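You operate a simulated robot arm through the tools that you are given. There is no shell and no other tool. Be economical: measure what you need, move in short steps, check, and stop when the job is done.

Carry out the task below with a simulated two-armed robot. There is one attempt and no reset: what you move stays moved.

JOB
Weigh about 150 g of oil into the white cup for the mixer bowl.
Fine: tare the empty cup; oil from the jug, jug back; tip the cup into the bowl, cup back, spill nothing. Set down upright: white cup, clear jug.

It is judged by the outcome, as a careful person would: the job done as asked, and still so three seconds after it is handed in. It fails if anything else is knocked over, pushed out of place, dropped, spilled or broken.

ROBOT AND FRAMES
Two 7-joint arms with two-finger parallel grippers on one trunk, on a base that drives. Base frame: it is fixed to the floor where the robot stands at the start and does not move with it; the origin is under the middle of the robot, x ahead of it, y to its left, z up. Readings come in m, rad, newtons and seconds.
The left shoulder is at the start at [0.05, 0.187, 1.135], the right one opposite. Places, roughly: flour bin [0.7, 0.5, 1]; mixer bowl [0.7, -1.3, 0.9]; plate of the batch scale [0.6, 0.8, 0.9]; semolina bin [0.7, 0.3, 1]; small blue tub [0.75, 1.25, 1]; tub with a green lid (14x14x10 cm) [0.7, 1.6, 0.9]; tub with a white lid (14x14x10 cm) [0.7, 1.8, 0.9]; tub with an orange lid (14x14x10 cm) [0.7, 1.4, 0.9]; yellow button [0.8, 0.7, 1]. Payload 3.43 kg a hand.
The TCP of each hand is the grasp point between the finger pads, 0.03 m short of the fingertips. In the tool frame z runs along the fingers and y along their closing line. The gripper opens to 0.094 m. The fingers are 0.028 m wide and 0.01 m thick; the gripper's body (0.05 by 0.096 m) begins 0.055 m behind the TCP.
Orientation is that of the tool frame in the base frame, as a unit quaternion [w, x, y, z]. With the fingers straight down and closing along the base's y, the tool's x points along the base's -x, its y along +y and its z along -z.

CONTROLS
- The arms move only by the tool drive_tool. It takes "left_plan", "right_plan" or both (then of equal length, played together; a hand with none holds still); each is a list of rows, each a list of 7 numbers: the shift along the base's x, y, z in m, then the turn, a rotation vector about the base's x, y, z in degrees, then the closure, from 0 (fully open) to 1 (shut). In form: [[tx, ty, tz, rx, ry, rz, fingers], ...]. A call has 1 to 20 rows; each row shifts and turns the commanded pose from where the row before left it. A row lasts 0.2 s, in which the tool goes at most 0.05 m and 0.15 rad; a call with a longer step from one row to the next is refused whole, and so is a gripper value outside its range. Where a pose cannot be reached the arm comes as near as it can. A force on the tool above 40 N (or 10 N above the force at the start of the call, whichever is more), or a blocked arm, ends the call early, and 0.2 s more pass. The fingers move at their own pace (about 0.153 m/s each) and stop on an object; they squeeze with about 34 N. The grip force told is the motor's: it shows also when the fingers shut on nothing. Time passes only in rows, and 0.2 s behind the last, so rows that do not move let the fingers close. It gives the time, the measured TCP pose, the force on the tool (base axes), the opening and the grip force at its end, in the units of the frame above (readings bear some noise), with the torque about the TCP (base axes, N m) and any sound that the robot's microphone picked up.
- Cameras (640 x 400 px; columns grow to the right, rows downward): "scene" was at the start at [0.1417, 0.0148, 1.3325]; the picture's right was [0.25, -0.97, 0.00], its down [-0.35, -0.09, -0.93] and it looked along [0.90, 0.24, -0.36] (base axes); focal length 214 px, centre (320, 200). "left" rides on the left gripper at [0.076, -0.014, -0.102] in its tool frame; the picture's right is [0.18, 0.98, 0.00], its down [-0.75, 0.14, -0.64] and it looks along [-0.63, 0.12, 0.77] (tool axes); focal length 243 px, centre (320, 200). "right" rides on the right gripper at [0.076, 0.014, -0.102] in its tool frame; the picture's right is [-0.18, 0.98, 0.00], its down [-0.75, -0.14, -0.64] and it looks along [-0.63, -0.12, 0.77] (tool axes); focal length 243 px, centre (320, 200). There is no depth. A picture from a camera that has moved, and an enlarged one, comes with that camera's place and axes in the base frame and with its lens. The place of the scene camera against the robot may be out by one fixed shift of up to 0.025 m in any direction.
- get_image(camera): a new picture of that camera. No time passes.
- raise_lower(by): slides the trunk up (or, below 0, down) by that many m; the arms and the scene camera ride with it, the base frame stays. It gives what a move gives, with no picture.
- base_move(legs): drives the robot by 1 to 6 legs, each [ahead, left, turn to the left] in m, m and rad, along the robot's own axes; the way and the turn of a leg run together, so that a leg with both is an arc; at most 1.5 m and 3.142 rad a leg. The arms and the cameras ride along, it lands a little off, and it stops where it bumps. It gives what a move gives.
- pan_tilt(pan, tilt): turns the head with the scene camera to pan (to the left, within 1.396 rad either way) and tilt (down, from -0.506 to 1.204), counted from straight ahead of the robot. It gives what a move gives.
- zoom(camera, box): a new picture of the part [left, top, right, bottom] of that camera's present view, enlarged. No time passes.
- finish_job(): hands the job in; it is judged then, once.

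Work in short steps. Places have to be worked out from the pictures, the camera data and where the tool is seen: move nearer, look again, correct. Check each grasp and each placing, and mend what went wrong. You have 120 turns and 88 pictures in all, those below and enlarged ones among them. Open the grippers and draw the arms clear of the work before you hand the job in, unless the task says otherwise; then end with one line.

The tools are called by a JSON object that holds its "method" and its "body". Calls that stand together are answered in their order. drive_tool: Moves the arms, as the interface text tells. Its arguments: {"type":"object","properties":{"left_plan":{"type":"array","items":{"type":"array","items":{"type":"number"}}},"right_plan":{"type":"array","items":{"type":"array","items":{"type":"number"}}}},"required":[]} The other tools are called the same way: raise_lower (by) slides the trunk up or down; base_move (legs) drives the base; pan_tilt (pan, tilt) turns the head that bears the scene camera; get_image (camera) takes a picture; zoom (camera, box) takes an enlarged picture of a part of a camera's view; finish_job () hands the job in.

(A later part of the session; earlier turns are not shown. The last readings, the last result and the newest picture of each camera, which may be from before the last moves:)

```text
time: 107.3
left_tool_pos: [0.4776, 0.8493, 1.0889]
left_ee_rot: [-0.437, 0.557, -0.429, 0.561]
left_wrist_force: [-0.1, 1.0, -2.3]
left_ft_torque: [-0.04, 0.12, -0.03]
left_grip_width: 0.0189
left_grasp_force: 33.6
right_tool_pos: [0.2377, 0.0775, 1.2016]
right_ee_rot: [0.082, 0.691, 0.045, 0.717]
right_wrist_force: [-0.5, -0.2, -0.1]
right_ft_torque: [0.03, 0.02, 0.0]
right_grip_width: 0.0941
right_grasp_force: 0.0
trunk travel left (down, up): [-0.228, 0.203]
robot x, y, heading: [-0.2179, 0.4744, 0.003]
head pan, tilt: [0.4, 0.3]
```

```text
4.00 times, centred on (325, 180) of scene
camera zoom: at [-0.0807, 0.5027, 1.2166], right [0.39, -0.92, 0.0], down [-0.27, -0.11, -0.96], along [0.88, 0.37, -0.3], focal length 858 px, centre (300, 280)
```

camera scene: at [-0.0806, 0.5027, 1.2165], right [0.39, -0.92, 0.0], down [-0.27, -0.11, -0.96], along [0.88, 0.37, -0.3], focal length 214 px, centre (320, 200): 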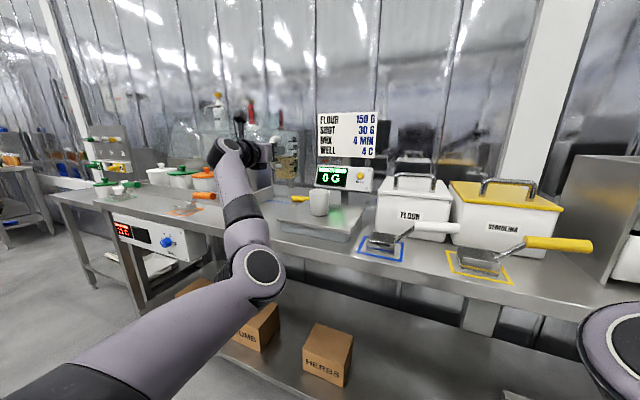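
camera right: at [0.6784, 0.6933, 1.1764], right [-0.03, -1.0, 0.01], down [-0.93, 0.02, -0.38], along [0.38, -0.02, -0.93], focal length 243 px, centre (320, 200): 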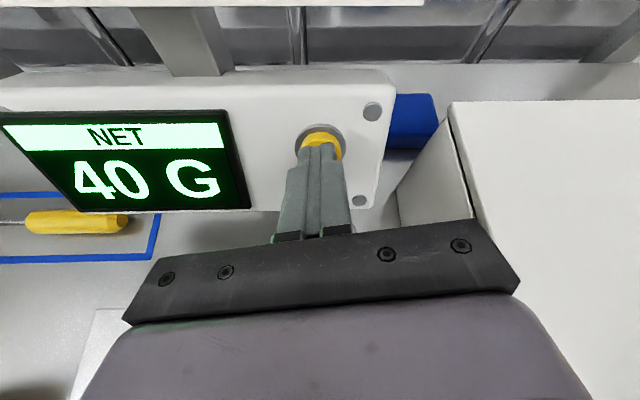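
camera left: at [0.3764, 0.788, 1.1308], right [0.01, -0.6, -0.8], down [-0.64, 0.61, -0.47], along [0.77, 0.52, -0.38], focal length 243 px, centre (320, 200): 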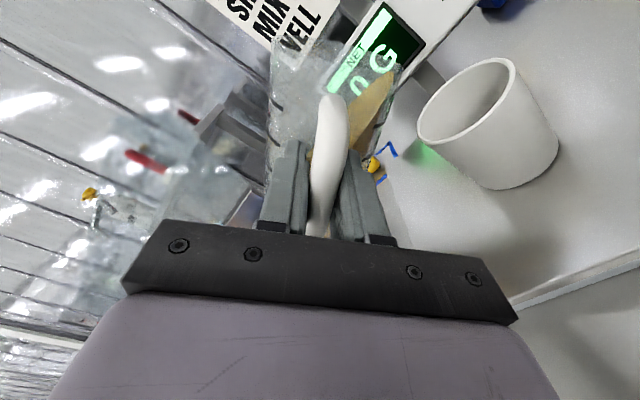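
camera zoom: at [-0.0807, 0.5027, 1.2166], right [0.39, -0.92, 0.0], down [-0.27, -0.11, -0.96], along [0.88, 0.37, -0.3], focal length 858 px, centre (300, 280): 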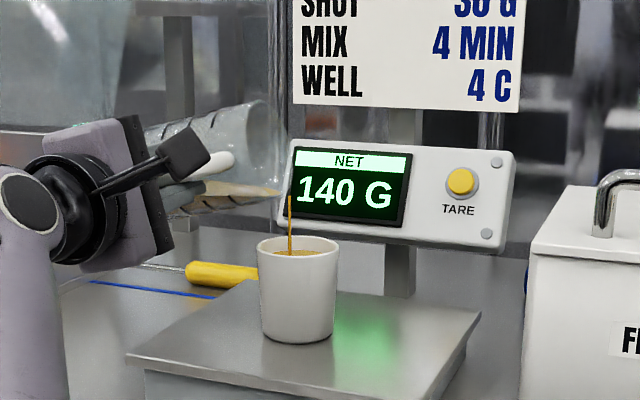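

It's flowing again. I'll hold for a brief moment, then check.

{"method": "drive_tool", "body": {"left_plan": [[0, 0, 0, 0, 0, 0, 1]]}}

{"method": "zoom", "body": {"camera": "scene", "box": [250, 130, 400, 230]}}

```text
time: 107.8
left_tool_pos: [0.4787, 0.8491, 1.0882]
left_ee_rot: [-0.435, 0.558, -0.43, 0.562]
left_wrist_force: [-0.5, -0.8, -1.3]
left_ft_torque: [-0.08, 0.17, 0.05]
left_grip_width: 0.0189
left_grasp_force: 34.1
right_tool_pos: [0.2377, 0.0768, 1.2007]
right_ee_rot: [0.083, 0.691, 0.044, 0.717]
right_wrist_force: [-0.7, -0.2, 0.4]
right_ft_torque: [-0.02, 0.02, 0.01]
right_grip_width: 0.0941
right_grasp_force: 0.0
trunk travel left (down, up): [-0.228, 0.203]
robot x, y, heading: [-0.2203, 0.4757, 0.001]
head pan, tilt: [0.4, 0.3]
```

```text
4.00 times, centred on (325, 180) of scene
camera zoom: at [-0.0807, 0.5027, 1.2166], right [0.39, -0.92, 0.0], down [-0.27, -0.11, -0.96], along [0.88, 0.37, -0.3], focal length 858 px, centre (300, 280)
```

zoom: 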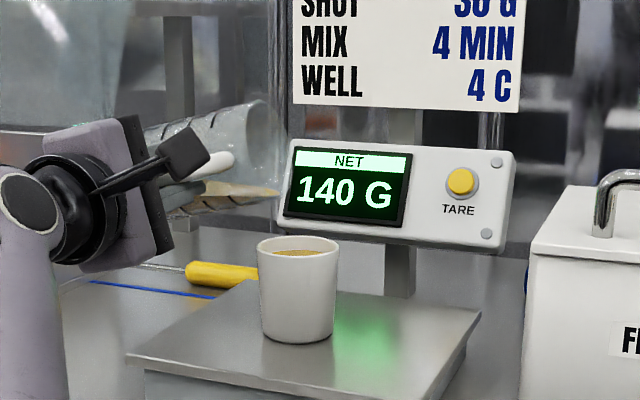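

The flow has stopped at 140 g. I'll add a tiny 0.7° and hold.

{"method": "drive_tool", "body": {"left_plan": [[0, 0, 0, 0.7, 0, 0, 1], [0, 0, 0, 0, 0, 0, 1], [0, 0, 0, 0, 0, 0, 1]]}}

{"method": "zoom", "body": {"camera": "scene", "box": [250, 130, 400, 230]}}

```text
time: 108.5
left_tool_pos: [0.4781, 0.8495, 1.0873]
left_ee_rot: [-0.439, 0.555, -0.432, 0.559]
left_wrist_force: [-0.3, 0.5, -1.9]
left_ft_torque: [-0.09, 0.14, 0.05]
left_grip_width: 0.019
left_grasp_force: 33.6
right_tool_pos: [0.2374, 0.0768, 1.2015]
right_ee_rot: [0.083, 0.691, 0.045, 0.717]
right_wrist_force: [-0.2, 0.1, 0.1]
right_ft_torque: [0.01, -0.01, 0.0]
right_grip_width: 0.094
right_grasp_force: 0.1
trunk travel left (down, up): [-0.228, 0.203]
robot x, y, heading: [-0.2188, 0.4777, -0.004]
head pan, tilt: [0.4, 0.3]
```

```text
4.00 times, centred on (325, 180) of scene
camera zoom: at [-0.0807, 0.5027, 1.2166], right [0.39, -0.92, 0.0], down [-0.27, -0.11, -0.96], along [0.88, 0.37, -0.3], focal length 858 px, centre (300, 280)
```

zoom: 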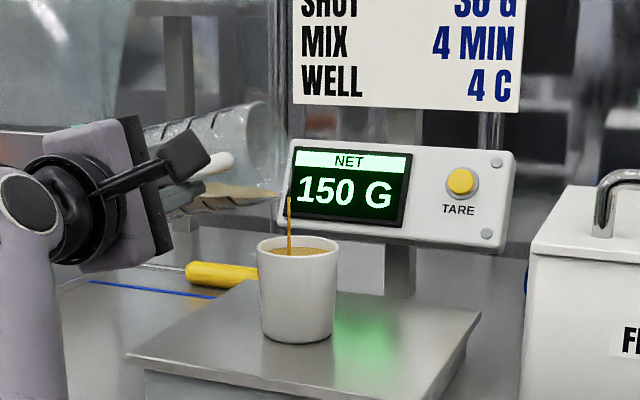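

150 g. I'll roll the jug back at once and lift it clear.

{"method": "drive_tool", "body": {"left_plan": [[0, 0, 0, -4, 0, 0, 1], [0, 0, 0, -7, 0, 0, 1], [0, 0, 0.005, -8, 0, 0, 1], [0, 0, 0.01, -8, 0, 0, 1], [0, 0, 0.015, -4, 0, 0, 1], [0, 0, 0.02, 0, 0, 0, 1], [0, 0, 0.02, 0, 0, 0, 1], [0, 0.015, 0, -5, 0, 0, 1], [0, 0.02, 0, -7, 0, 0, 1], [0, 0.02, 0, -7, 0, 0, 1], [0, 0.02, 0, -7, 0, 0, 1], [0, 0.02, 0, -7, 0, 0, 1], [0, 0.02, 0, -6, 0, 0, 1], [0, 0.02, 0, -6, 0, 0, 1], [0, 0.01, 0, -0.5, 0, 0, 1], [0, 0, 0, 0, 0, 0, 1]]}}

{"method": "get_image", "body": {"camera": "left"}}

{"method": "zoom", "body": {"camera": "scene", "box": [200, 90, 400, 250]}}

```text
time: 112.0
left_tool_pos: [0.478, 0.9947, 1.1574]
left_ee_rot: [0.0, 0.707, 0.006, 0.707]
left_wrist_force: [0.4, -0.5, -2.8]
left_ft_torque: [0.0, 0.13, -0.01]
left_grip_width: 0.019
left_grasp_force: 34.0
right_tool_pos: [0.2379, 0.077, 1.2008]
right_ee_rot: [0.083, 0.691, 0.045, 0.717]
right_wrist_force: [0.5, 0.5, -0.5]
right_ft_torque: [0.04, 0.02, 0.01]
right_grip_width: 0.0943
right_grasp_force: 0.1
trunk travel left (down, up): [-0.228, 0.203]
robot x, y, heading: [-0.2152, 0.4761, 0.0]
head pan, tilt: [0.4, 0.3]
```

```text
30 pictures are left
camera left: at [0.3752, 1.0084, 1.2331], right [0.01, -0.98, 0.19], down [-0.64, -0.15, -0.75], along [0.77, -0.12, -0.63], focal length 243 px, centre (320, 200)
```

left: 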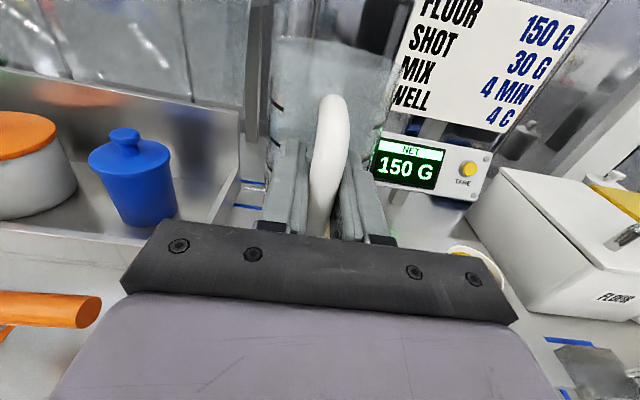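

```text
2.50 times, centred on (300, 170) of scene
camera zoom: at [-0.0807, 0.5027, 1.2166], right [0.39, -0.92, 0.0], down [-0.27, -0.11, -0.96], along [0.88, 0.37, -0.3], focal length 536 px, centre (370, 275)
```

zoom: 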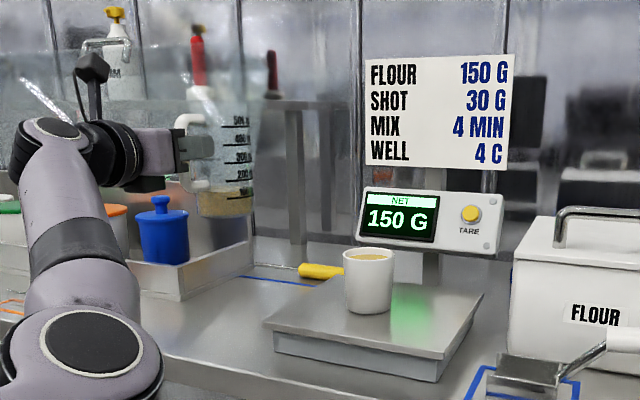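

Net 150 g, no spill visible, and the jug is upright. I'll bring it back over its home spot and lower with the trunk to just above the bench.

{"method": "drive_tool", "body": {"left_plan": [[0.013, 0.009, 0, 0.5, 0, -0.3, 1], [0.012, 0.008, 0, 0.4, 0, -0.3, 1], [0, 0, 0, 0, 0, 0, 1]]}}

{"method": "raise_lower", "body": {"by": -0.15}}

```text
time: 112.8
left_tool_pos: [0.5022, 1.0125, 1.1564]
left_ee_rot: [-0.002, 0.707, -0.003, 0.707]
left_wrist_force: [0.2, 0.2, -2.3]
left_ft_torque: [-0.02, 0.13, -0.01]
left_grip_width: 0.019
left_grasp_force: 33.9
right_tool_pos: [0.2376, 0.0767, 1.2006]
right_ee_rot: [0.082, 0.691, 0.045, 0.717]
right_wrist_force: [0.9, -0.4, -1.4]
right_ft_torque: [0.07, -0.01, -0.04]
right_grip_width: 0.094
right_grasp_force: 0.0
trunk travel left (down, up): [-0.228, 0.203]
robot x, y, heading: [-0.2188, 0.4766, -0.006]
head pan, tilt: [0.4, 0.3]
```

```text
time: 114.5
left_tool_pos: [0.5025, 1.0127, 1.0074]
left_ee_rot: [-0.003, 0.707, -0.005, 0.707]
left_wrist_force: [-0.7, 0.3, -3.0]
left_ft_torque: [0.01, 0.13, -0.03]
left_grip_width: 0.0188
left_grasp_force: 33.5
right_tool_pos: [0.2366, 0.0772, 1.0514]
right_ee_rot: [0.084, 0.691, 0.046, 0.717]
right_wrist_force: [-0.3, 0.3, 0.5]
right_ft_torque: [0.03, -0.01, 0.01]
right_grip_width: 0.0941
right_grasp_force: 0.0
trunk travel left (down, up): [-0.078, 0.353]
robot x, y, heading: [-0.2165, 0.4742, -0.004]
head pan, tilt: [0.4, 0.3]
```

The jug is about 1.2 cm above the bench. I'll lower it gently until contact.

{"method": "drive_tool", "body": {"left_plan": [[0, 0, -0.006, 0, 0, 0, 1], [0, 0, -0.004, 0, 0, 0, 1], [0, 0, -0.003, 0, 0, 0, 1], [0, 0, 0, 0, 0, 0, 1]]}}

```text
time: 115.5
left_tool_pos: [0.5023, 1.0122, 0.9976]
left_ee_rot: [-0.003, 0.706, -0.003, 0.709]
left_wrist_force: [3.0, 0.4, 5.7]
left_ft_torque: [-0.17, -0.79, 0.1]
left_grip_width: 0.0187
left_grasp_force: 33.4
right_tool_pos: [0.2364, 0.076, 1.0512]
right_ee_rot: [0.084, 0.691, 0.045, 0.717]
right_wrist_force: [-0.8, -0.3, 0.9]
right_ft_torque: [0.03, 0.02, -0.02]
right_grip_width: 0.0941
right_grasp_force: 0.0
trunk travel left (down, up): [-0.078, 0.353]
robot x, y, heading: [-0.2185, 0.4711, -0.004]
head pan, tilt: [0.4, 0.3]
```

Contact felt. I'll release and back straight out from the handle.

{"method": "drive_tool", "body": {"left_plan": [[0, 0, 0, 0, 0, 0, 0.6], [0, 0, 0, 0, 0, 0, 0.2], [0, 0, 0, 0, 0, 0, 0], [0, 0, 0, 0, 0, 0, 0], [-0.03, 0, 0, 0, 0, 0, 0], [-0.04, 0, 0, 0, 0, 0, 0], [-0.04, 0, 0, 0, 0, 0, 0], [-0.04, 0, 0.02, 0, 0, 0, 0], [-0.04, 0, 0.04, 0, 0, 0, 0], [0, 0, 0.04, 0, 0, 0, 0]]}}

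{"method": "get_image", "body": {"camera": "left"}}

```text
refused: row 9 steps farther than a row can; nothing moved
```

```text
28 pictures are left
camera left: at [0.3992, 1.0252, 1.073], right [0.0, -0.98, 0.18], down [-0.64, -0.14, -0.76], along [0.77, -0.11, -0.63], focal length 243 px, centre (320, 200)
```

left: 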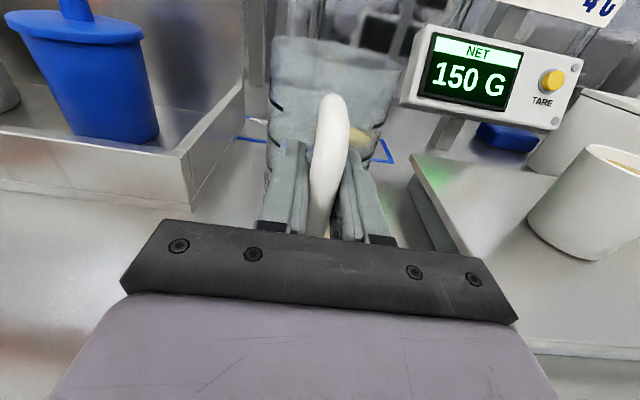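

One row was too long, so I'll repeat with smaller steps.

{"method": "drive_tool", "body": {"left_plan": [[0, 0, 0, 0, 0, 0, 0.6], [0, 0, 0, 0, 0, 0, 0.2], [0, 0, 0, 0, 0, 0, 0], [0, 0, 0, 0, 0, 0, 0], [-0.03, 0, 0, 0, 0, 0, 0], [-0.04, 0, 0, 0, 0, 0, 0], [-0.04, 0, 0, 0, 0, 0, 0], [-0.04, 0, 0.02, 0, 0, 0, 0], [-0.03, 0, 0.03, 0, 0, 0, 0], [0, 0, 0.04, 0, 0, 0, 0]]}}

{"method": "get_image", "body": {"camera": "left"}}

```text
time: 117.7
left_tool_pos: [0.3228, 1.0117, 1.0842]
left_ee_rot: [-0.003, 0.708, -0.003, 0.707]
left_wrist_force: [0.4, -0.2, -0.6]
left_ft_torque: [0.0, -0.03, -0.01]
left_grip_width: 0.0939
left_grasp_force: 0.1
right_tool_pos: [0.2372, 0.0777, 1.051]
right_ee_rot: [0.083, 0.691, 0.045, 0.717]
right_wrist_force: [0.1, 0.4, -0.1]
right_ft_torque: [-0.04, 0.03, 0.0]
right_grip_width: 0.0941
right_grasp_force: 0.0
trunk travel left (down, up): [-0.078, 0.353]
robot x, y, heading: [-0.2188, 0.4744, -0.007]
head pan, tilt: [0.4, 0.3]
```

```text
27 pictures are left
camera left: at [0.2206, 1.0253, 1.1604], right [0.0, -0.98, 0.18], down [-0.64, -0.13, -0.75], along [0.77, -0.11, -0.63], focal length 243 px, centre (320, 200)
```

left: 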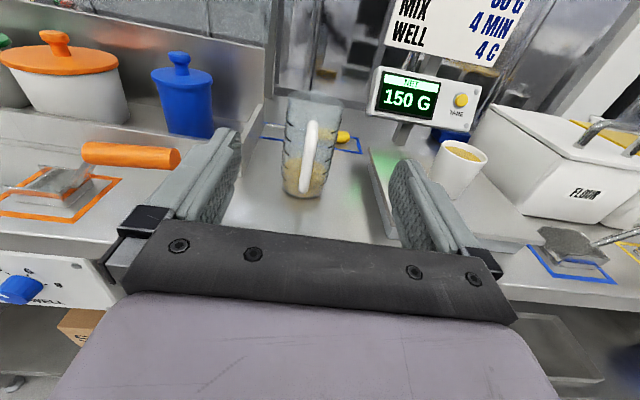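

The jug is back in place, upright. Now I prepare the right hand: straighten its orientation, mirroring the well-behaved left arm, and then drive to the cup.

{"method": "drive_tool", "body": {"right_plan": [[0.02, 0, 0, 2, 0.4, 0.6, 0], [0.02, 0, 0, 2, 0.4, 0.6, 0], [0.02, 0, 0, 2.2, 0.4, 0.6, 0], [0.01, 0, 0, 2.2, 0.4, 0.6, 0], [0, 0, 0, 2, 0.5, 0.7, 0], [0, 0, 0, 0, 0, 0, 0]]}}

{"method": "base_move", "body": {"legs": [[0, 0.7, 0.007]]}}

{"method": "get_image", "body": {"camera": "right"}}

```text
time: 119.1
left_tool_pos: [0.3236, 1.0122, 1.0831]
left_ee_rot: [-0.003, 0.707, -0.002, 0.707]
left_wrist_force: [0.0, 0.0, -0.3]
left_ft_torque: [-0.02, 0.03, 0.01]
left_grip_width: 0.0941
left_grasp_force: 0.1
right_tool_pos: [0.3075, 0.0749, 1.0517]
right_ee_rot: [0.0, 0.707, 0.0, 0.707]
right_wrist_force: [0.0, -0.5, 0.6]
right_ft_torque: [0.0, -0.01, -0.02]
right_grip_width: 0.0939
right_grasp_force: 0.0
trunk travel left (down, up): [-0.078, 0.353]
robot x, y, heading: [-0.2191, 0.4759, -0.0]
head pan, tilt: [0.4, 0.3]
```

```text
time: 125.7
left_tool_pos: [0.3169, 1.7148, 1.0848]
left_ee_rot: [-0.006, 0.707, 0.0, 0.707]
left_wrist_force: [0.0, 0.1, -0.5]
left_ft_torque: [-0.01, 0.01, -0.03]
left_grip_width: 0.0941
left_grasp_force: 0.1
right_tool_pos: [0.3088, 0.7788, 1.052]
right_ee_rot: [-0.002, 0.707, 0.002, 0.707]
right_wrist_force: [-0.1, -0.4, 0.2]
right_ft_torque: [-0.04, -0.04, 0.02]
right_grip_width: 0.0942
right_grasp_force: 0.0
trunk travel left (down, up): [-0.078, 0.353]
robot x, y, heading: [-0.2213, 1.1709, 0.006]
head pan, tilt: [0.4, 0.3]
```

```text
26 pictures are left
camera right: at [0.2071, 0.7627, 1.1278], right [0.01, -0.98, -0.18], down [-0.64, 0.14, -0.75], along [0.77, 0.12, -0.63], focal length 243 px, centre (320, 200)
```

right: 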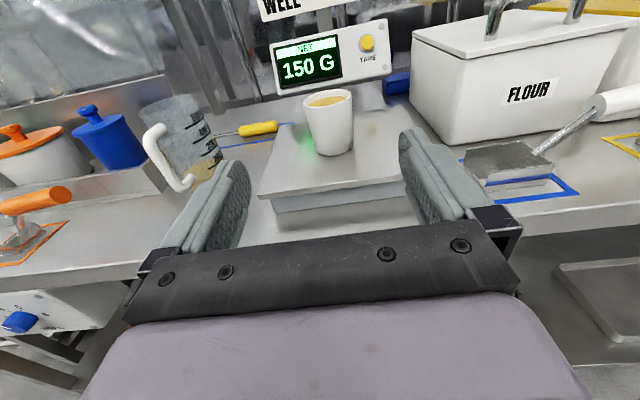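

The cup is dead ahead at about (0.55, 0.774). I'll lower to z≈1.006 and drive forward most of the way.

{"method": "drive_tool", "body": {"right_plan": [[0, -0.002, -0.025, 0, 0, 0, 0], [0, -0.003, -0.021, 0, 0, 0, 0], [0, 0, 0, 0, 0, 0, 0]]}}

{"method": "base_move", "body": {"legs": [[0.15, 0, -0.006]]}}

{"method": "get_image", "body": {"camera": "right"}}

```text
time: 126.5
left_tool_pos: [0.3173, 1.7146, 1.0844]
left_ee_rot: [-0.006, 0.707, -0.001, 0.707]
left_wrist_force: [-0.5, -0.3, -0.2]
left_ft_torque: [0.0, -0.02, -0.02]
left_grip_width: 0.094
left_grasp_force: 0.0
right_tool_pos: [0.308, 0.7711, 1.0045]
right_ee_rot: [-0.002, 0.707, 0.001, 0.707]
right_wrist_force: [0.5, 0.0, 0.1]
right_ft_torque: [0.0, 0.0, -0.01]
right_grip_width: 0.0939
right_grasp_force: 0.1
trunk travel left (down, up): [-0.078, 0.353]
robot x, y, heading: [-0.2195, 1.1706, 0.006]
head pan, tilt: [0.4, 0.3]
```

```text
time: 127.8
left_tool_pos: [0.4691, 1.7107, 1.0838]
left_ee_rot: [-0.004, 0.707, -0.003, 0.707]
left_wrist_force: [0.1, 0.3, 0.9]
left_ft_torque: [0.01, -0.03, 0.01]
left_grip_width: 0.0942
left_grasp_force: 0.0
right_tool_pos: [0.4531, 0.7671, 1.0033]
right_ee_rot: [0.002, 0.707, -0.002, 0.707]
right_wrist_force: [-0.6, 0.0, 0.5]
right_ft_torque: [0.03, -0.03, 0.01]
right_grip_width: 0.0941
right_grasp_force: 0.1
trunk travel left (down, up): [-0.078, 0.353]
robot x, y, heading: [-0.0708, 1.1751, 0.001]
head pan, tilt: [0.4, 0.3]
```

```text
25 pictures are left
camera right: at [0.3507, 0.7529, 1.0806], right [-0.01, -0.98, -0.18], down [-0.64, 0.15, -0.75], along [0.77, 0.11, -0.63], focal length 243 px, centre (320, 200)
```

right: 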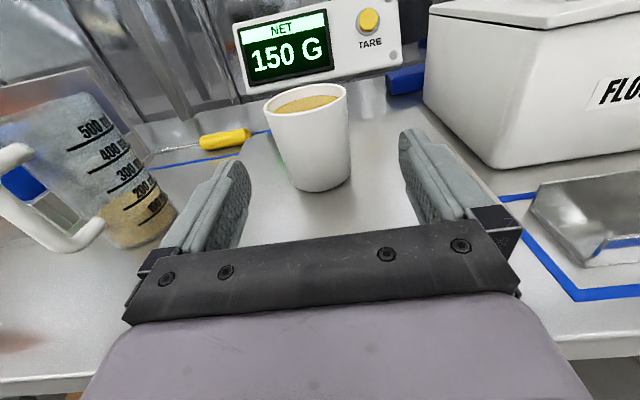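

The cup is at y≈0.774. I'll shift 7 mm left and advance the arm 9.6 cm to centre on it.

{"method": "drive_tool", "body": {"right_plan": [[0, 0.007, 0.002, 0, 0, 0, 0], [0.025, 0, 0, 0, 0, 0, 0], [0.025, 0, 0, 0, 0, 0, 0], [0.025, 0, 0, 0, 0, 0, 0], [0.021, 0, 0, 0, 0, 0, 0], [0, 0, 0, 0, 0, 0, 0]]}}

{"method": "get_image", "body": {"camera": "right"}}

```text
time: 129.2
left_tool_pos: [0.4691, 1.7094, 1.0856]
left_ee_rot: [-0.002, 0.707, -0.003, 0.707]
left_wrist_force: [0.4, 0.3, -0.4]
left_ft_torque: [0.01, 0.01, -0.03]
left_grip_width: 0.094
left_grasp_force: 0.1
right_tool_pos: [0.5507, 0.7718, 1.0063]
right_ee_rot: [0.002, 0.707, -0.002, 0.707]
right_wrist_force: [-0.3, 0.6, 0.6]
right_ft_torque: [0.01, -0.01, 0.02]
right_grip_width: 0.094
right_grasp_force: 0.0
trunk travel left (down, up): [-0.078, 0.353]
robot x, y, heading: [-0.0743, 1.1782, 0.001]
head pan, tilt: [0.4, 0.3]
```

```text
24 pictures are left
camera right: at [0.448, 0.7581, 1.082], right [-0.01, -0.98, -0.18], down [-0.64, 0.15, -0.75], along [0.77, 0.11, -0.63], focal length 243 px, centre (320, 200)
```

right: 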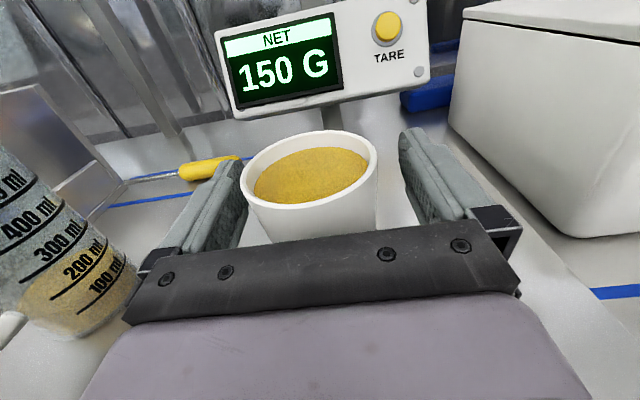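

The pads are centred on the cup. I'll close gently and lift straight up slowly.

{"method": "drive_tool", "body": {"right_plan": [[0, 0.002, 0, 0, 0, 0, 0.15], [0, 0, 0, 0, 0, 0, 0.25], [0, 0, 0, 0, 0, 0, 1], [0, 0, 0, 0, 0, 0, 1], [0, 0, 0, 0, 0, 0, 1], [0, 0, 0.01, 0, 0, 0, 1], [0, 0, 0.015, 0, 0, 0, 1], [0, 0, 0.02, 0, 0, 0, 1], [0, 0, 0.02, 0, 0, 0, 1], [0, 0, 0, 0, 0, 0, 1]]}}

{"method": "raise_lower", "body": {"by": 0.12}}

{"method": "get_image", "body": {"camera": "right"}}

```text
time: 131.4
left_tool_pos: [0.4692, 1.7093, 1.0842]
left_ee_rot: [-0.003, 0.707, -0.004, 0.707]
left_wrist_force: [0.1, 0.2, -0.1]
left_ft_torque: [0.02, -0.01, -0.03]
left_grip_width: 0.094
left_grasp_force: 0.1
right_tool_pos: [0.5494, 0.774, 1.0713]
right_ee_rot: [0.003, 0.707, -0.002, 0.707]
right_wrist_force: [-0.8, -0.2, -0.6]
right_ft_torque: [0.0, 0.0, 0.0]
right_grip_width: 0.0661
right_grasp_force: 34.0
trunk travel left (down, up): [-0.078, 0.353]
robot x, y, heading: [-0.0699, 1.1738, 0.001]
head pan, tilt: [0.4, 0.3]
```

```text
time: 132.9
left_tool_pos: [0.4704, 1.7087, 1.2037]
left_ee_rot: [-0.002, 0.707, -0.004, 0.707]
left_wrist_force: [-0.3, 0.5, 0.0]
left_ft_torque: [-0.05, 0.04, -0.01]
left_grip_width: 0.0941
left_grasp_force: 0.0
right_tool_pos: [0.55, 0.7758, 1.1895]
right_ee_rot: [0.004, 0.708, -0.003, 0.707]
right_wrist_force: [0.3, -0.4, -2.3]
right_ft_torque: [0.0, 0.01, 0.01]
right_grip_width: 0.0662
right_grasp_force: 33.8
trunk travel left (down, up): [-0.198, 0.233]
robot x, y, heading: [-0.0732, 1.1755, -0.003]
head pan, tilt: [0.4, 0.3]
```

```text
23 pictures are left
camera right: at [0.4472, 0.7615, 1.2673], right [-0.01, -0.98, -0.18], down [-0.64, 0.15, -0.75], along [0.77, 0.11, -0.63], focal length 243 px, centre (320, 200)
```

right: 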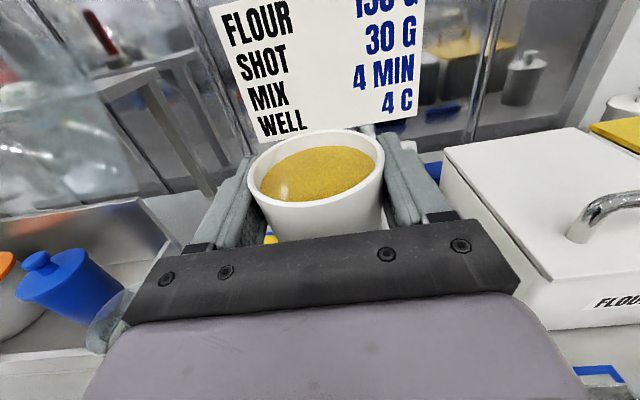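

The cup is held securely with the oil about 1 cm below the rim. I'll back off and drive right toward the mixer bowl.

{"method": "base_move", "body": {"legs": [[-0.25, 0, 0], [0, -0.9, 0], [0, -0.9, 0]]}}

{"method": "pan_tilt", "body": {"pan": -0.5, "tilt": 0.4}}

{"method": "get_image", "body": {"camera": "scene"}}

{"method": "get_image", "body": {"camera": "right"}}

```text
time: 150.5
left_tool_pos: [0.205, -0.0924, 1.2046]
left_ee_rot: [-0.003, 0.707, -0.003, 0.707]
left_wrist_force: [-0.2, 1.1, 0.2]
left_ft_torque: [0.0, 0.01, -0.01]
left_grip_width: 0.094
left_grasp_force: 0.2
right_tool_pos: [0.286, -1.0286, 1.1907]
right_ee_rot: [0.001, 0.707, -0.001, 0.707]
right_wrist_force: [-0.4, 0.2, -1.4]
right_ft_torque: [0.01, -0.03, 0.02]
right_grip_width: 0.066
right_grasp_force: 34.0
trunk travel left (down, up): [-0.198, 0.233]
robot x, y, heading: [-0.336, -0.6312, -0.001]
head pan, tilt: [0.4, 0.3]
```

```text
time: 151.7
left_tool_pos: [0.2053, -0.0931, 1.2048]
left_ee_rot: [-0.005, 0.707, -0.002, 0.707]
left_wrist_force: [-0.4, 0.4, 0.6]
left_ft_torque: [0.01, -0.03, -0.01]
left_grip_width: 0.0942
left_grasp_force: 0.2
right_tool_pos: [0.2867, -1.0279, 1.1917]
right_ee_rot: [0.002, 0.708, -0.001, 0.706]
right_wrist_force: [0.1, -0.8, -0.8]
right_ft_torque: [-0.02, 0.0, 0.0]
right_grip_width: 0.0666
right_grasp_force: 34.0
trunk travel left (down, up): [-0.198, 0.233]
robot x, y, heading: [-0.3362, -0.6286, 0.002]
head pan, tilt: [-0.499, 0.4]
```

```text
22 pictures are left
camera scene: at [-0.2022, -0.6837, 1.1773], right [-0.48, -0.88, 0.0], down [-0.34, 0.19, -0.92], along [0.81, -0.44, -0.39], focal length 214 px, centre (320, 200)
```

scene: 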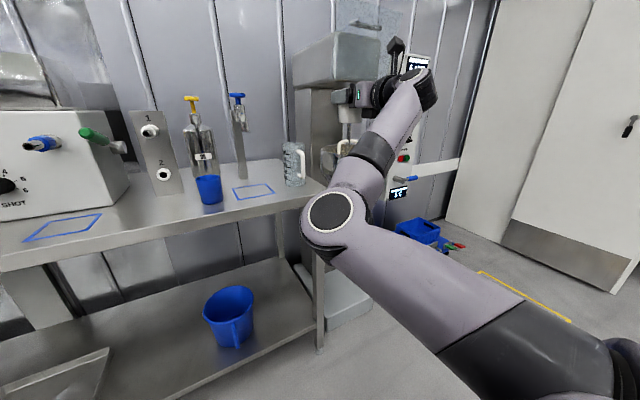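

```text
21 pictures are left
camera right: at [0.1846, -1.0419, 1.2674], right [-0.01, -0.98, -0.18], down [-0.64, 0.14, -0.75], along [0.77, 0.11, -0.63], focal length 243 px, centre (320, 200)
```

right: 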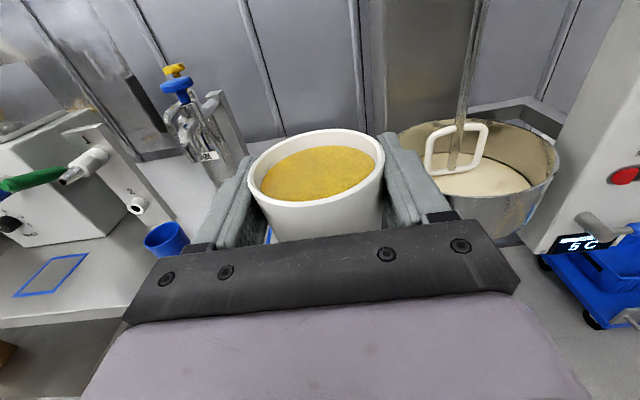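

I see the bowl below the mixer head with a shaft and paddle, and there's a glass jug near the bench end. I'll drive further right so the cup lines up with the bowl front, staying back for now.

{"method": "base_move", "body": {"legs": [[0, -0.36, 0]]}}

{"method": "get_image", "body": {"camera": "right"}}

{"method": "get_image", "body": {"camera": "scene"}}

```text
time: 155.4
left_tool_pos: [0.2056, -0.4485, 1.2034]
left_ee_rot: [-0.004, 0.707, -0.003, 0.707]
left_wrist_force: [0.6, 0.3, -0.6]
left_ft_torque: [0.0, 0.04, 0.01]
left_grip_width: 0.0938
left_grasp_force: 0.1
right_tool_pos: [0.2856, -1.3832, 1.1913]
right_ee_rot: [0.003, 0.707, -0.002, 0.707]
right_wrist_force: [0.4, 0.6, -1.7]
right_ft_torque: [0.02, 0.03, 0.0]
right_grip_width: 0.0661
right_grasp_force: 35.1
trunk travel left (down, up): [-0.198, 0.233]
robot x, y, heading: [-0.3331, -0.9845, -0.003]
head pan, tilt: [-0.499, 0.4]
```

```text
20 pictures are left
camera right: at [0.1838, -1.3981, 1.2674], right [-0.01, -0.98, -0.18], down [-0.64, 0.14, -0.75], along [0.77, 0.11, -0.63], focal length 243 px, centre (320, 200)
```

right: 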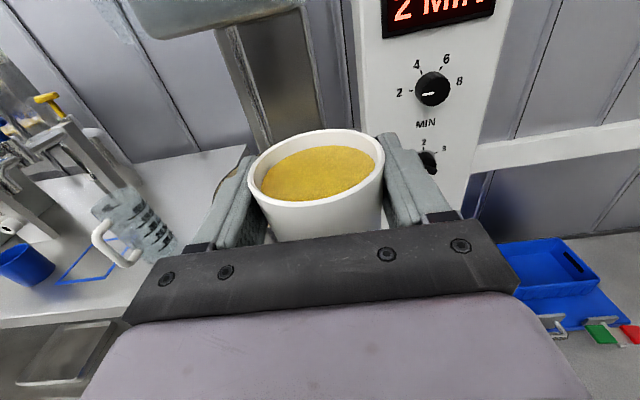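

```text
19 pictures are left
camera scene: at [-0.2024, -1.0394, 1.1773], right [-0.48, -0.88, 0.0], down [-0.34, 0.19, -0.92], along [0.81, -0.44, -0.39], focal length 214 px, centre (320, 200)
```

scene: 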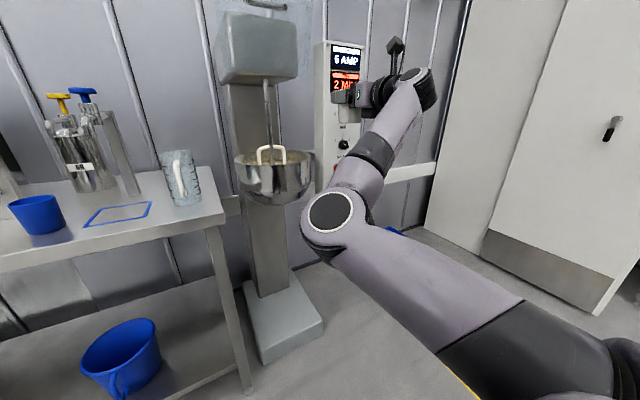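

Triangulating from the views, the bowl rim is centred near (0.56, -1.26), radius about 0.125, z≈1.02, with the paddle loop top near z≈1.08. I plan to pour over the front part at (0.48, -1.27). I'll move closer with the cup kept high and check.

{"method": "base_move", "body": {"legs": [[0, 0.06, 0], [0.1, 0, 0]]}}

{"method": "get_image", "body": {"camera": "right"}}

{"method": "pan_tilt", "body": {"pan": -0.45, "tilt": 0.35}}

{"method": "zoom", "body": {"camera": "scene", "box": [200, 80, 440, 230]}}

```text
time: 157.3
left_tool_pos: [0.3032, -0.3888, 1.2043]
left_ee_rot: [-0.004, 0.707, -0.002, 0.707]
left_wrist_force: [0.2, -0.7, 0.6]
left_ft_torque: [0.04, 0.0, 0.04]
left_grip_width: 0.0941
left_grasp_force: 0.1
right_tool_pos: [0.3833, -1.3235, 1.1906]
right_ee_rot: [0.003, 0.707, -0.002, 0.707]
right_wrist_force: [0.6, -0.5, -2.6]
right_ft_torque: [-0.01, -0.02, 0.03]
right_grip_width: 0.0661
right_grasp_force: 33.8
trunk travel left (down, up): [-0.198, 0.233]
robot x, y, heading: [-0.2383, -0.9245, -0.003]
head pan, tilt: [-0.499, 0.4]
```

```text
18 pictures are left
camera right: at [0.2814, -1.3373, 1.2673], right [-0.01, -0.98, -0.18], down [-0.64, 0.14, -0.75], along [0.77, 0.11, -0.63], focal length 243 px, centre (320, 200)
```

right: 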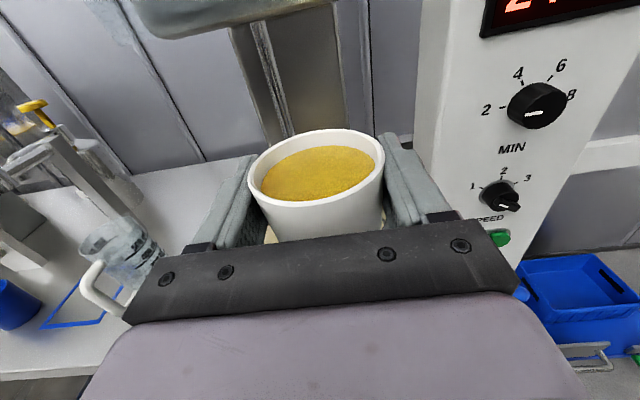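

```text
time: 158.0
left_tool_pos: [0.3017, -0.3884, 1.2045]
left_ee_rot: [-0.005, 0.707, -0.001, 0.707]
left_wrist_force: [0.2, 0.2, 0.1]
left_ft_torque: [0.0, 0.01, -0.02]
left_grip_width: 0.0942
left_grasp_force: 0.1
right_tool_pos: [0.3834, -1.3225, 1.19]
right_ee_rot: [0.002, 0.708, -0.002, 0.707]
right_wrist_force: [0.6, 0.4, -1.4]
right_ft_torque: [-0.01, -0.02, -0.02]
right_grip_width: 0.0662
right_grasp_force: 33.7
trunk travel left (down, up): [-0.198, 0.233]
robot x, y, heading: [-0.2385, -0.9246, 0.002]
head pan, tilt: [-0.45, 0.351]
```

```text
2.67 times, centred on (320, 155) of scene
camera zoom: at [-0.103, -0.9751, 1.1818], right [-0.44, -0.9, 0.0], down [-0.31, 0.15, -0.94], along [0.85, -0.41, -0.34], focal length 572 px, centre (320, 320)
```

zoom: 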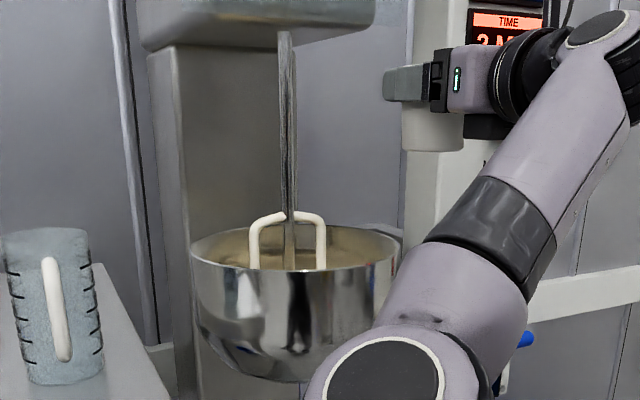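

The bowl refined: centre about (0.565, -1.26), rim z≈1.0, paddle top ≈1.05, mixer head underside ≈1.25. I'll tuck the left hand back, lower the cup below head level, then ease over the front of the bowl.

{"method": "drive_tool", "body": {"left_plan": [[-0.03, 0, 0.01, 0, 0, 0, 0], [-0.03, 0, 0.01, 0, 0, 0, 0], [-0.03, 0, 0.01, 0, 0, 0, 0], [-0.03, 0, 0.01, 0, 0, 0, 0], [0, 0, 0, 0, 0, 0, 0]]}}

{"method": "raise_lower", "body": {"by": -0.055}}

{"method": "base_move", "body": {"legs": [[0, 0.04, 0], [0.1, 0, 0]]}}

{"method": "zoom", "body": {"camera": "scene", "box": [200, 60, 440, 210]}}

{"method": "get_image", "body": {"camera": "right"}}

```text
time: 159.2
left_tool_pos: [0.1822, -0.3885, 1.2425]
left_ee_rot: [-0.004, 0.707, -0.003, 0.707]
left_wrist_force: [-0.3, -0.1, 0.5]
left_ft_torque: [-0.02, -0.01, -0.03]
left_grip_width: 0.0944
left_grasp_force: 0.2
right_tool_pos: [0.3823, -1.3221, 1.1902]
right_ee_rot: [0.003, 0.708, -0.002, 0.707]
right_wrist_force: [0.4, 0.4, -2.0]
right_ft_torque: [-0.02, 0.01, 0.01]
right_grip_width: 0.0662
right_grasp_force: 34.1
trunk travel left (down, up): [-0.198, 0.233]
robot x, y, heading: [-0.239, -0.9242, -0.001]
head pan, tilt: [-0.45, 0.351]
```

```text
time: 160.1
left_tool_pos: [0.1818, -0.3879, 1.1874]
left_ee_rot: [-0.005, 0.707, -0.003, 0.707]
left_wrist_force: [0.1, 0.8, -1.0]
left_ft_torque: [0.0, -0.01, 0.03]
left_grip_width: 0.094
left_grasp_force: 0.0
right_tool_pos: [0.3824, -1.3234, 1.1356]
right_ee_rot: [0.002, 0.707, -0.002, 0.707]
right_wrist_force: [0.1, 0.1, -2.2]
right_ft_torque: [0.01, 0.02, 0.0]
right_grip_width: 0.0661
right_grasp_force: 33.7
trunk travel left (down, up): [-0.143, 0.288]
robot x, y, heading: [-0.2399, -0.9264, 0.0]
head pan, tilt: [-0.45, 0.351]
```

```text
time: 161.9
left_tool_pos: [0.2822, -0.3474, 1.1874]
left_ee_rot: [-0.003, 0.707, -0.002, 0.707]
left_wrist_force: [-0.1, 0.5, 0.1]
left_ft_torque: [0.02, -0.02, -0.02]
left_grip_width: 0.0936
left_grasp_force: 0.0
right_tool_pos: [0.4797, -1.2822, 1.1344]
right_ee_rot: [0.003, 0.708, -0.001, 0.706]
right_wrist_force: [0.2, -0.4, -1.7]
right_ft_torque: [-0.01, 0.0, -0.02]
right_grip_width: 0.0661
right_grasp_force: 34.6
trunk travel left (down, up): [-0.143, 0.288]
robot x, y, heading: [-0.1391, -0.8835, 0.001]
head pan, tilt: [-0.45, 0.351]
```

```text
2.67 times, centred on (320, 135) of scene
camera zoom: at [-0.0045, -0.9347, 1.1268], right [-0.44, -0.9, 0.0], down [-0.31, 0.15, -0.94], along [0.84, -0.41, -0.34], focal length 572 px, centre (320, 373)
```

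zoom: 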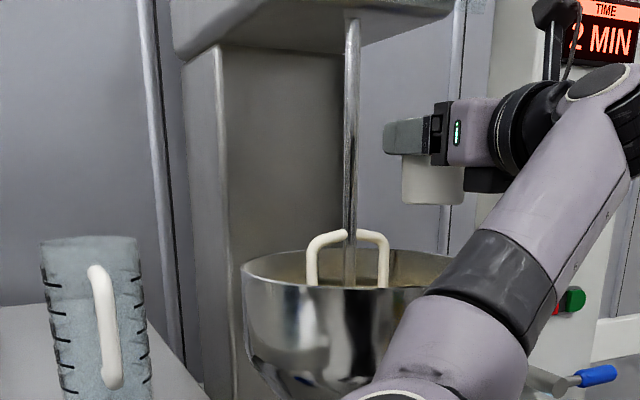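

```text
15 pictures are left
camera right: at [0.3791, -1.2973, 1.2124], right [-0.01, -0.98, -0.18], down [-0.64, 0.14, -0.75], along [0.77, 0.11, -0.63], focal length 243 px, centre (320, 200)
```

right: 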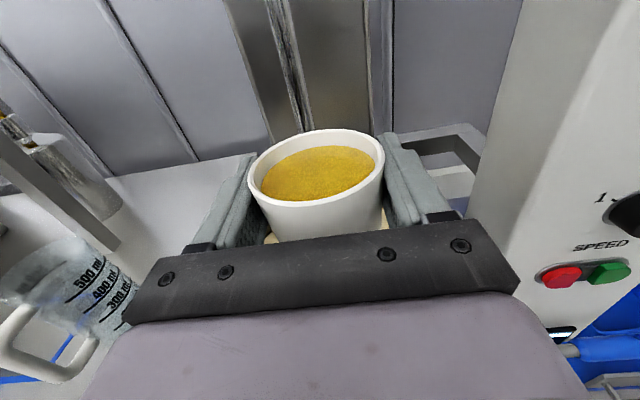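

The shaft triangulates to about (0.585, -1.246), so the front rim is near x 0.445. I'll ease forward 3 cm, lower 2 cm, then begin rolling the cup gently toward +y.

{"method": "drive_tool", "body": {"right_plan": [[0.015, 0, 0, 0, 0, 0, 1], [0.015, 0, -0.01, 0, 0, 0, 1], [0, 0, -0.012, 0, 0, 0, 1], [0, 0, 0, -4, 0, 0, 1], [0, 0, 0, -4, 0, 0, 1], [0, 0, 0, -4, 0, 0, 1], [0, 0, 0, -4, 0, 0, 1], [0, 0, 0, -3, 0, 0, 1], [0, 0, 0, -3, 0, 0, 1]]}}

{"method": "get_image", "body": {"camera": "right"}}

```text
time: 163.9
left_tool_pos: [0.2807, -0.3484, 1.1869]
left_ee_rot: [-0.004, 0.707, -0.002, 0.707]
left_wrist_force: [0.1, -0.1, 0.2]
left_ft_torque: [-0.01, 0.0, -0.02]
left_grip_width: 0.0943
left_grasp_force: 0.0
right_tool_pos: [0.5104, -1.2837, 1.1142]
right_ee_rot: [0.138, 0.694, 0.132, 0.694]
right_wrist_force: [0.0, 1.1, -1.5]
right_ft_torque: [-0.01, 0.0, -0.01]
right_grip_width: 0.0662
right_grasp_force: 33.9
trunk travel left (down, up): [-0.143, 0.288]
robot x, y, heading: [-0.1434, -0.8816, -0.004]
head pan, tilt: [-0.45, 0.351]
```

```text
14 pictures are left
camera right: at [0.4092, -1.2679, 1.1896], right [-0.01, -0.98, 0.2], down [-0.64, -0.15, -0.75], along [0.77, -0.13, -0.63], focal length 243 px, centre (320, 200)
```

right: 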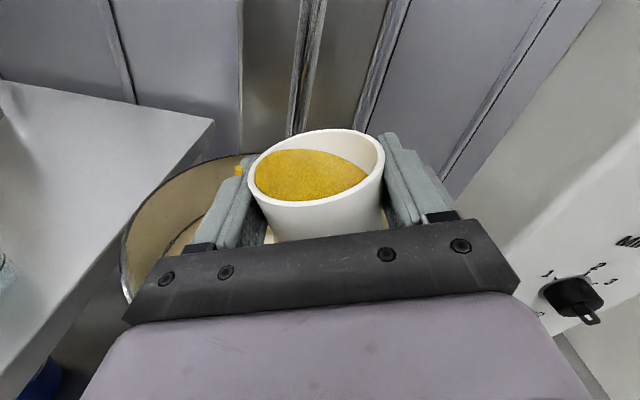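

The stream lip is well inside the bowl: circle fit gives centre (0.60,-1.264), r≈0.14. I'll keep tilting steadily.

{"method": "drive_tool", "body": {"right_plan": [[0.005, 0, 0, -2, 0, 0, 1], [0.005, 0, 0, -2, 0, 0, 1], [0, 0, 0, -3, 0, 0, 1], [0, 0, 0, -3, 0, 0, 1], [0, 0, 0, -3, 0, 0, 1], [0, 0, 0, -3, 0, 0, 1], [0, 0, 0, -3, 0, 0, 1], [0, 0, 0, -3, 0, 0, 1], [0, 0, 0, -3, 0, 0, 1]]}}

{"method": "get_image", "body": {"camera": "right"}}

```text
time: 165.9
left_tool_pos: [0.2808, -0.3472, 1.188]
left_ee_rot: [-0.004, 0.707, -0.001, 0.707]
left_wrist_force: [0.9, 0.0, 0.2]
left_ft_torque: [0.01, -0.01, -0.01]
left_grip_width: 0.094
left_grasp_force: 0.0
right_tool_pos: [0.5201, -1.2836, 1.1138]
right_ee_rot: [0.285, 0.647, 0.28, 0.649]
right_wrist_force: [-0.1, 0.3, -1.0]
right_ft_torque: [0.01, -0.04, 0.01]
right_grip_width: 0.0663
right_grasp_force: 34.1
trunk travel left (down, up): [-0.143, 0.288]
robot x, y, heading: [-0.1418, -0.8858, -0.003]
head pan, tilt: [-0.45, 0.351]
```

```text
13 pictures are left
camera right: at [0.4184, -1.2373, 1.1758], right [-0.01, -0.8, 0.59], down [-0.64, -0.45, -0.62], along [0.77, -0.38, -0.51], focal length 243 px, centre (320, 200)
```

right: 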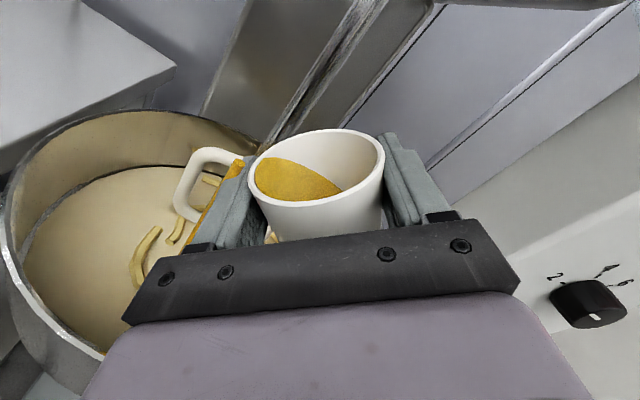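

The oil is landing inside the bowl. I'll continue the roll, with a slight rise to keep the lower finger clear of the paddle.

{"method": "drive_tool", "body": {"right_plan": [[0, 0, 0.003, -3, 0, 0, 1], [0, 0, 0.003, -3, 0, 0, 1], [0, 0, 0.003, -3, 0, 0, 1], [0, 0, 0.003, -4, 0, 0, 1], [0, 0, 0.003, -4, 0, 0, 1], [0, 0, 0.003, -4, 0, 0, 1], [0, 0, 0.002, -4, 0, 0, 1], [0, 0, 0, -4, 0, 0, 1], [0, 0, 0, -4, 0, 0, 1], [0, 0, 0, -4, 0, 0, 1], [0, 0, 0, -4, 0, 0, 1], [0, 0, 0, -4, 0, 0, 1], [0, 0, 0, -4, 0, 0, 1]]}}

{"method": "get_image", "body": {"camera": "right"}}

```text
time: 168.7
left_tool_pos: [0.2805, -0.3471, 1.1873]
left_ee_rot: [-0.004, 0.707, -0.003, 0.707]
left_wrist_force: [-0.5, 0.6, 0.1]
left_ft_torque: [0.03, 0.01, 0.01]
left_grip_width: 0.0941
left_grasp_force: 0.1
right_tool_pos: [0.5209, -1.2824, 1.1334]
right_ee_rot: [0.528, 0.472, 0.524, 0.474]
right_wrist_force: [0.2, -0.2, -0.9]
right_ft_torque: [0.02, -0.01, 0.01]
right_grip_width: 0.0656
right_grasp_force: 33.7
trunk travel left (down, up): [-0.143, 0.288]
robot x, y, heading: [-0.1405, -0.8853, -0.004]
head pan, tilt: [-0.45, 0.351]
```

```text
12 pictures are left
camera right: at [0.4195, -1.206, 1.1398], right [-0.01, -0.08, 1.0], down [-0.64, -0.76, -0.06], along [0.77, -0.64, -0.05], focal length 243 px, centre (320, 200)
```

right: 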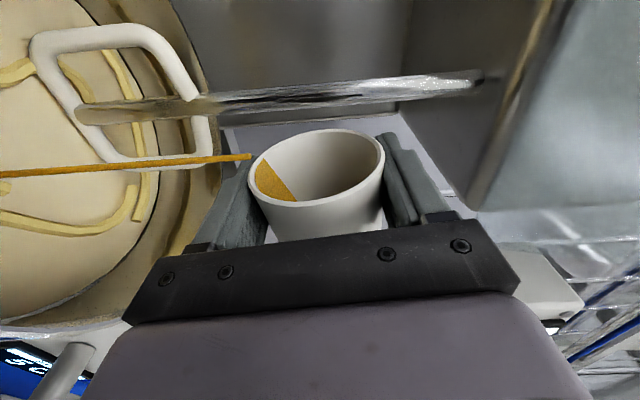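

The roll is at about 96°, pouring cleanly into the bowl with a little left. I'll continue to about 140° and hold to drain.

{"method": "drive_tool", "body": {"right_plan": [[0, 0, 0, -4, 0, 0, 1], [0, 0, 0, -4, 0, 0, 1], [0, 0, 0, -4, 0, 0, 1], [0, 0, 0, -4, 0, 0, 1], [0, 0, 0, -4, 0, 0, 1], [0, 0, 0, -4, 0, 0, 1], [0, 0, 0, -4, 0, 0, 1], [0, 0, 0, -4, 0, 0, 1], [0, 0, 0, -4, 0, 0, 1], [0, 0, 0, -4, 0, 0, 1], [0, 0, 0, -4, 0, 0, 1], [0, 0, 0, 0, 0, 0, 1], [0, 0, 0, 0, 0, 0, 1], [0, 0, 0, 0, 0, 0, 1], [0, 0, 0, 0, 0, 0, 1], [0, 0, 0, 0, 0, 0, 1], [0, 0, 0, 0, 0, 0, 1]]}}

{"method": "get_image", "body": {"camera": "right"}}

```text
time: 172.3
left_tool_pos: [0.2806, -0.3477, 1.187]
left_ee_rot: [-0.004, 0.707, -0.002, 0.707]
left_wrist_force: [-0.2, -0.7, -0.4]
left_ft_torque: [-0.03, 0.01, -0.03]
left_grip_width: 0.0938
left_grasp_force: 0.0
right_tool_pos: [0.5206, -1.2826, 1.1333]
right_ee_rot: [0.665, 0.239, 0.664, 0.245]
right_wrist_force: [-0.1, 0.4, -0.9]
right_ft_torque: [0.01, 0.03, 0.03]
right_grip_width: 0.0659
right_grasp_force: 33.7
trunk travel left (down, up): [-0.143, 0.288]
robot x, y, heading: [-0.1428, -0.8885, -0.003]
head pan, tilt: [-0.45, 0.351]
```

```text
11 pictures are left
camera right: at [0.4185, -1.2241, 1.085], right [-0.01, 0.64, 0.77], down [-0.64, -0.6, 0.48], along [0.77, -0.49, 0.41], focal length 243 px, centre (320, 200)
```

right: 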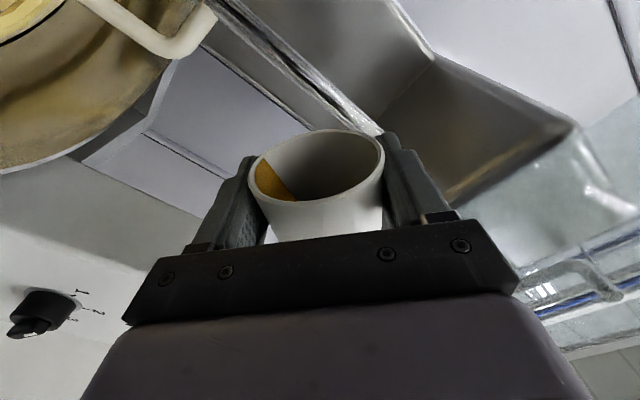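

There's still a yellow patch in the cup. I'll wait two seconds more and zoom in to see if it's just a residual film.

{"method": "drive_tool", "body": {"right_plan": [[0, 0, 0, -4, 0, 0, 1], [0, 0, 0, -4, 0, 0, 1], [0, 0, 0, 0, 0, 0, 1], [0, 0, 0, 0, 0, 0, 1], [0, 0, 0, 0, 0, 0, 1], [0, 0, 0, 0, 0, 0, 1], [0, 0, 0, 0, 0, 0, 1], [0, 0, 0, 0, 0, 0, 1], [0, 0, 0, 0, 0, 0, 1], [0, 0, 0, 0, 0, 0, 1]]}}

{"method": "zoom", "body": {"camera": "right", "box": [200, 110, 440, 260]}}

```text
time: 174.5
left_tool_pos: [0.2802, -0.3477, 1.1874]
left_ee_rot: [-0.003, 0.707, -0.003, 0.707]
left_wrist_force: [-0.6, -0.7, 0.8]
left_ft_torque: [-0.03, 0.01, 0.01]
left_grip_width: 0.0939
left_grasp_force: 0.1
right_tool_pos: [0.5211, -1.2831, 1.1336]
right_ee_rot: [0.68, 0.192, 0.679, 0.199]
right_wrist_force: [-0.5, 1.3, -0.1]
right_ft_torque: [0.01, 0.02, 0.02]
right_grip_width: 0.0659
right_grasp_force: 34.1
trunk travel left (down, up): [-0.143, 0.288]
robot x, y, heading: [-0.1401, -0.8843, -0.002]
head pan, tilt: [-0.45, 0.351]
```

```text
2.67 times, centred on (320, 185) of right
camera zoom: at [0.4185, -1.2319, 1.0768], right [-0.01, 0.74, 0.68], down [-0.64, -0.52, 0.56], along [0.77, -0.43, 0.48], focal length 647 px, centre (320, 240)
```

zoom: 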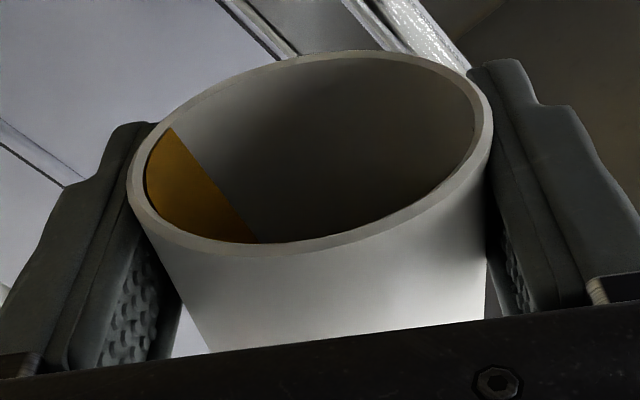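

No stream remains, and the patch looks like a clipped residual film. I'll roll the cup back upright over the bowl and inspect.

{"method": "drive_tool", "body": {"right_plan": [[0, 0, 0, 7.4, 0, 0, 1], [0, 0, 0, 7.4, 0, 0, 1], [0, 0, 0, 7.4, 0, 0, 1], [0, 0, 0, 7.4, 0, 0, 1], [0, 0, 0, 7.4, 0, 0, 1], [0, 0, 0, 7.4, 0, 0, 1], [0, 0, 0, 7.4, 0, 0, 1], [0, 0, 0, 7.4, 0, 0, 1], [0, 0, 0, 7.4, 0, 0, 1], [0, 0, 0, 7.4, 0, 0, 1], [0, 0, 0, 7.4, 0, 0, 1], [0, 0, 0, 7.4, 0, 0, 1], [0, 0, 0, 7.4, 0, 0, 1], [0, 0, 0, 7.4, 0, 0, 1], [0, 0, 0, 7.4, 0, 0, 1], [0, 0, 0, 7.4, 0, 0, 1], [0, 0, 0, 7.4, 0, 0, 1], [0, 0, 0, 7.4, 0, 0, 1], [0, 0, 0, 7.4, 0, 0, 1], [0, 0, 0, 7.2, 0, 0, 1]]}}

{"method": "get_image", "body": {"camera": "right"}}

```text
time: 178.7
left_tool_pos: [0.281, -0.3473, 1.1873]
left_ee_rot: [-0.003, 0.707, -0.003, 0.707]
left_wrist_force: [0.6, -0.6, 0.4]
left_ft_torque: [0.01, 0.01, 0.03]
left_grip_width: 0.0941
left_grasp_force: 0.0
right_tool_pos: [0.5208, -1.2835, 1.1342]
right_ee_rot: [0.003, 0.707, -0.002, 0.707]
right_wrist_force: [-0.6, 0.1, -0.1]
right_ft_torque: [0.0, -0.01, 0.02]
right_grip_width: 0.0655
right_grasp_force: 33.7
trunk travel left (down, up): [-0.143, 0.288]
robot x, y, heading: [-0.1414, -0.8854, -0.004]
head pan, tilt: [-0.45, 0.351]
```

```text
9 pictures are left
camera right: at [0.419, -1.2966, 1.2109], right [-0.01, -0.98, -0.18], down [-0.64, 0.14, -0.75], along [0.77, 0.11, -0.63], focal length 243 px, centre (320, 200)
```

right: 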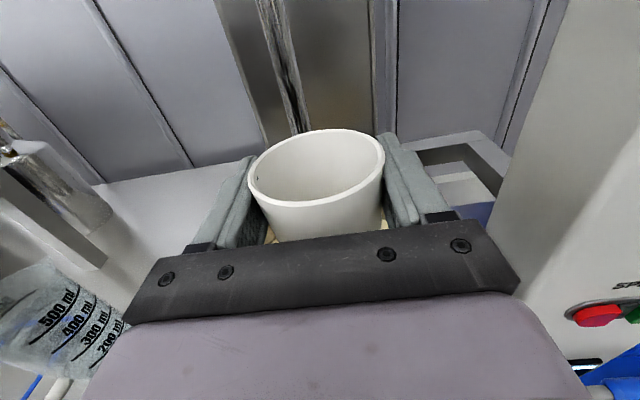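

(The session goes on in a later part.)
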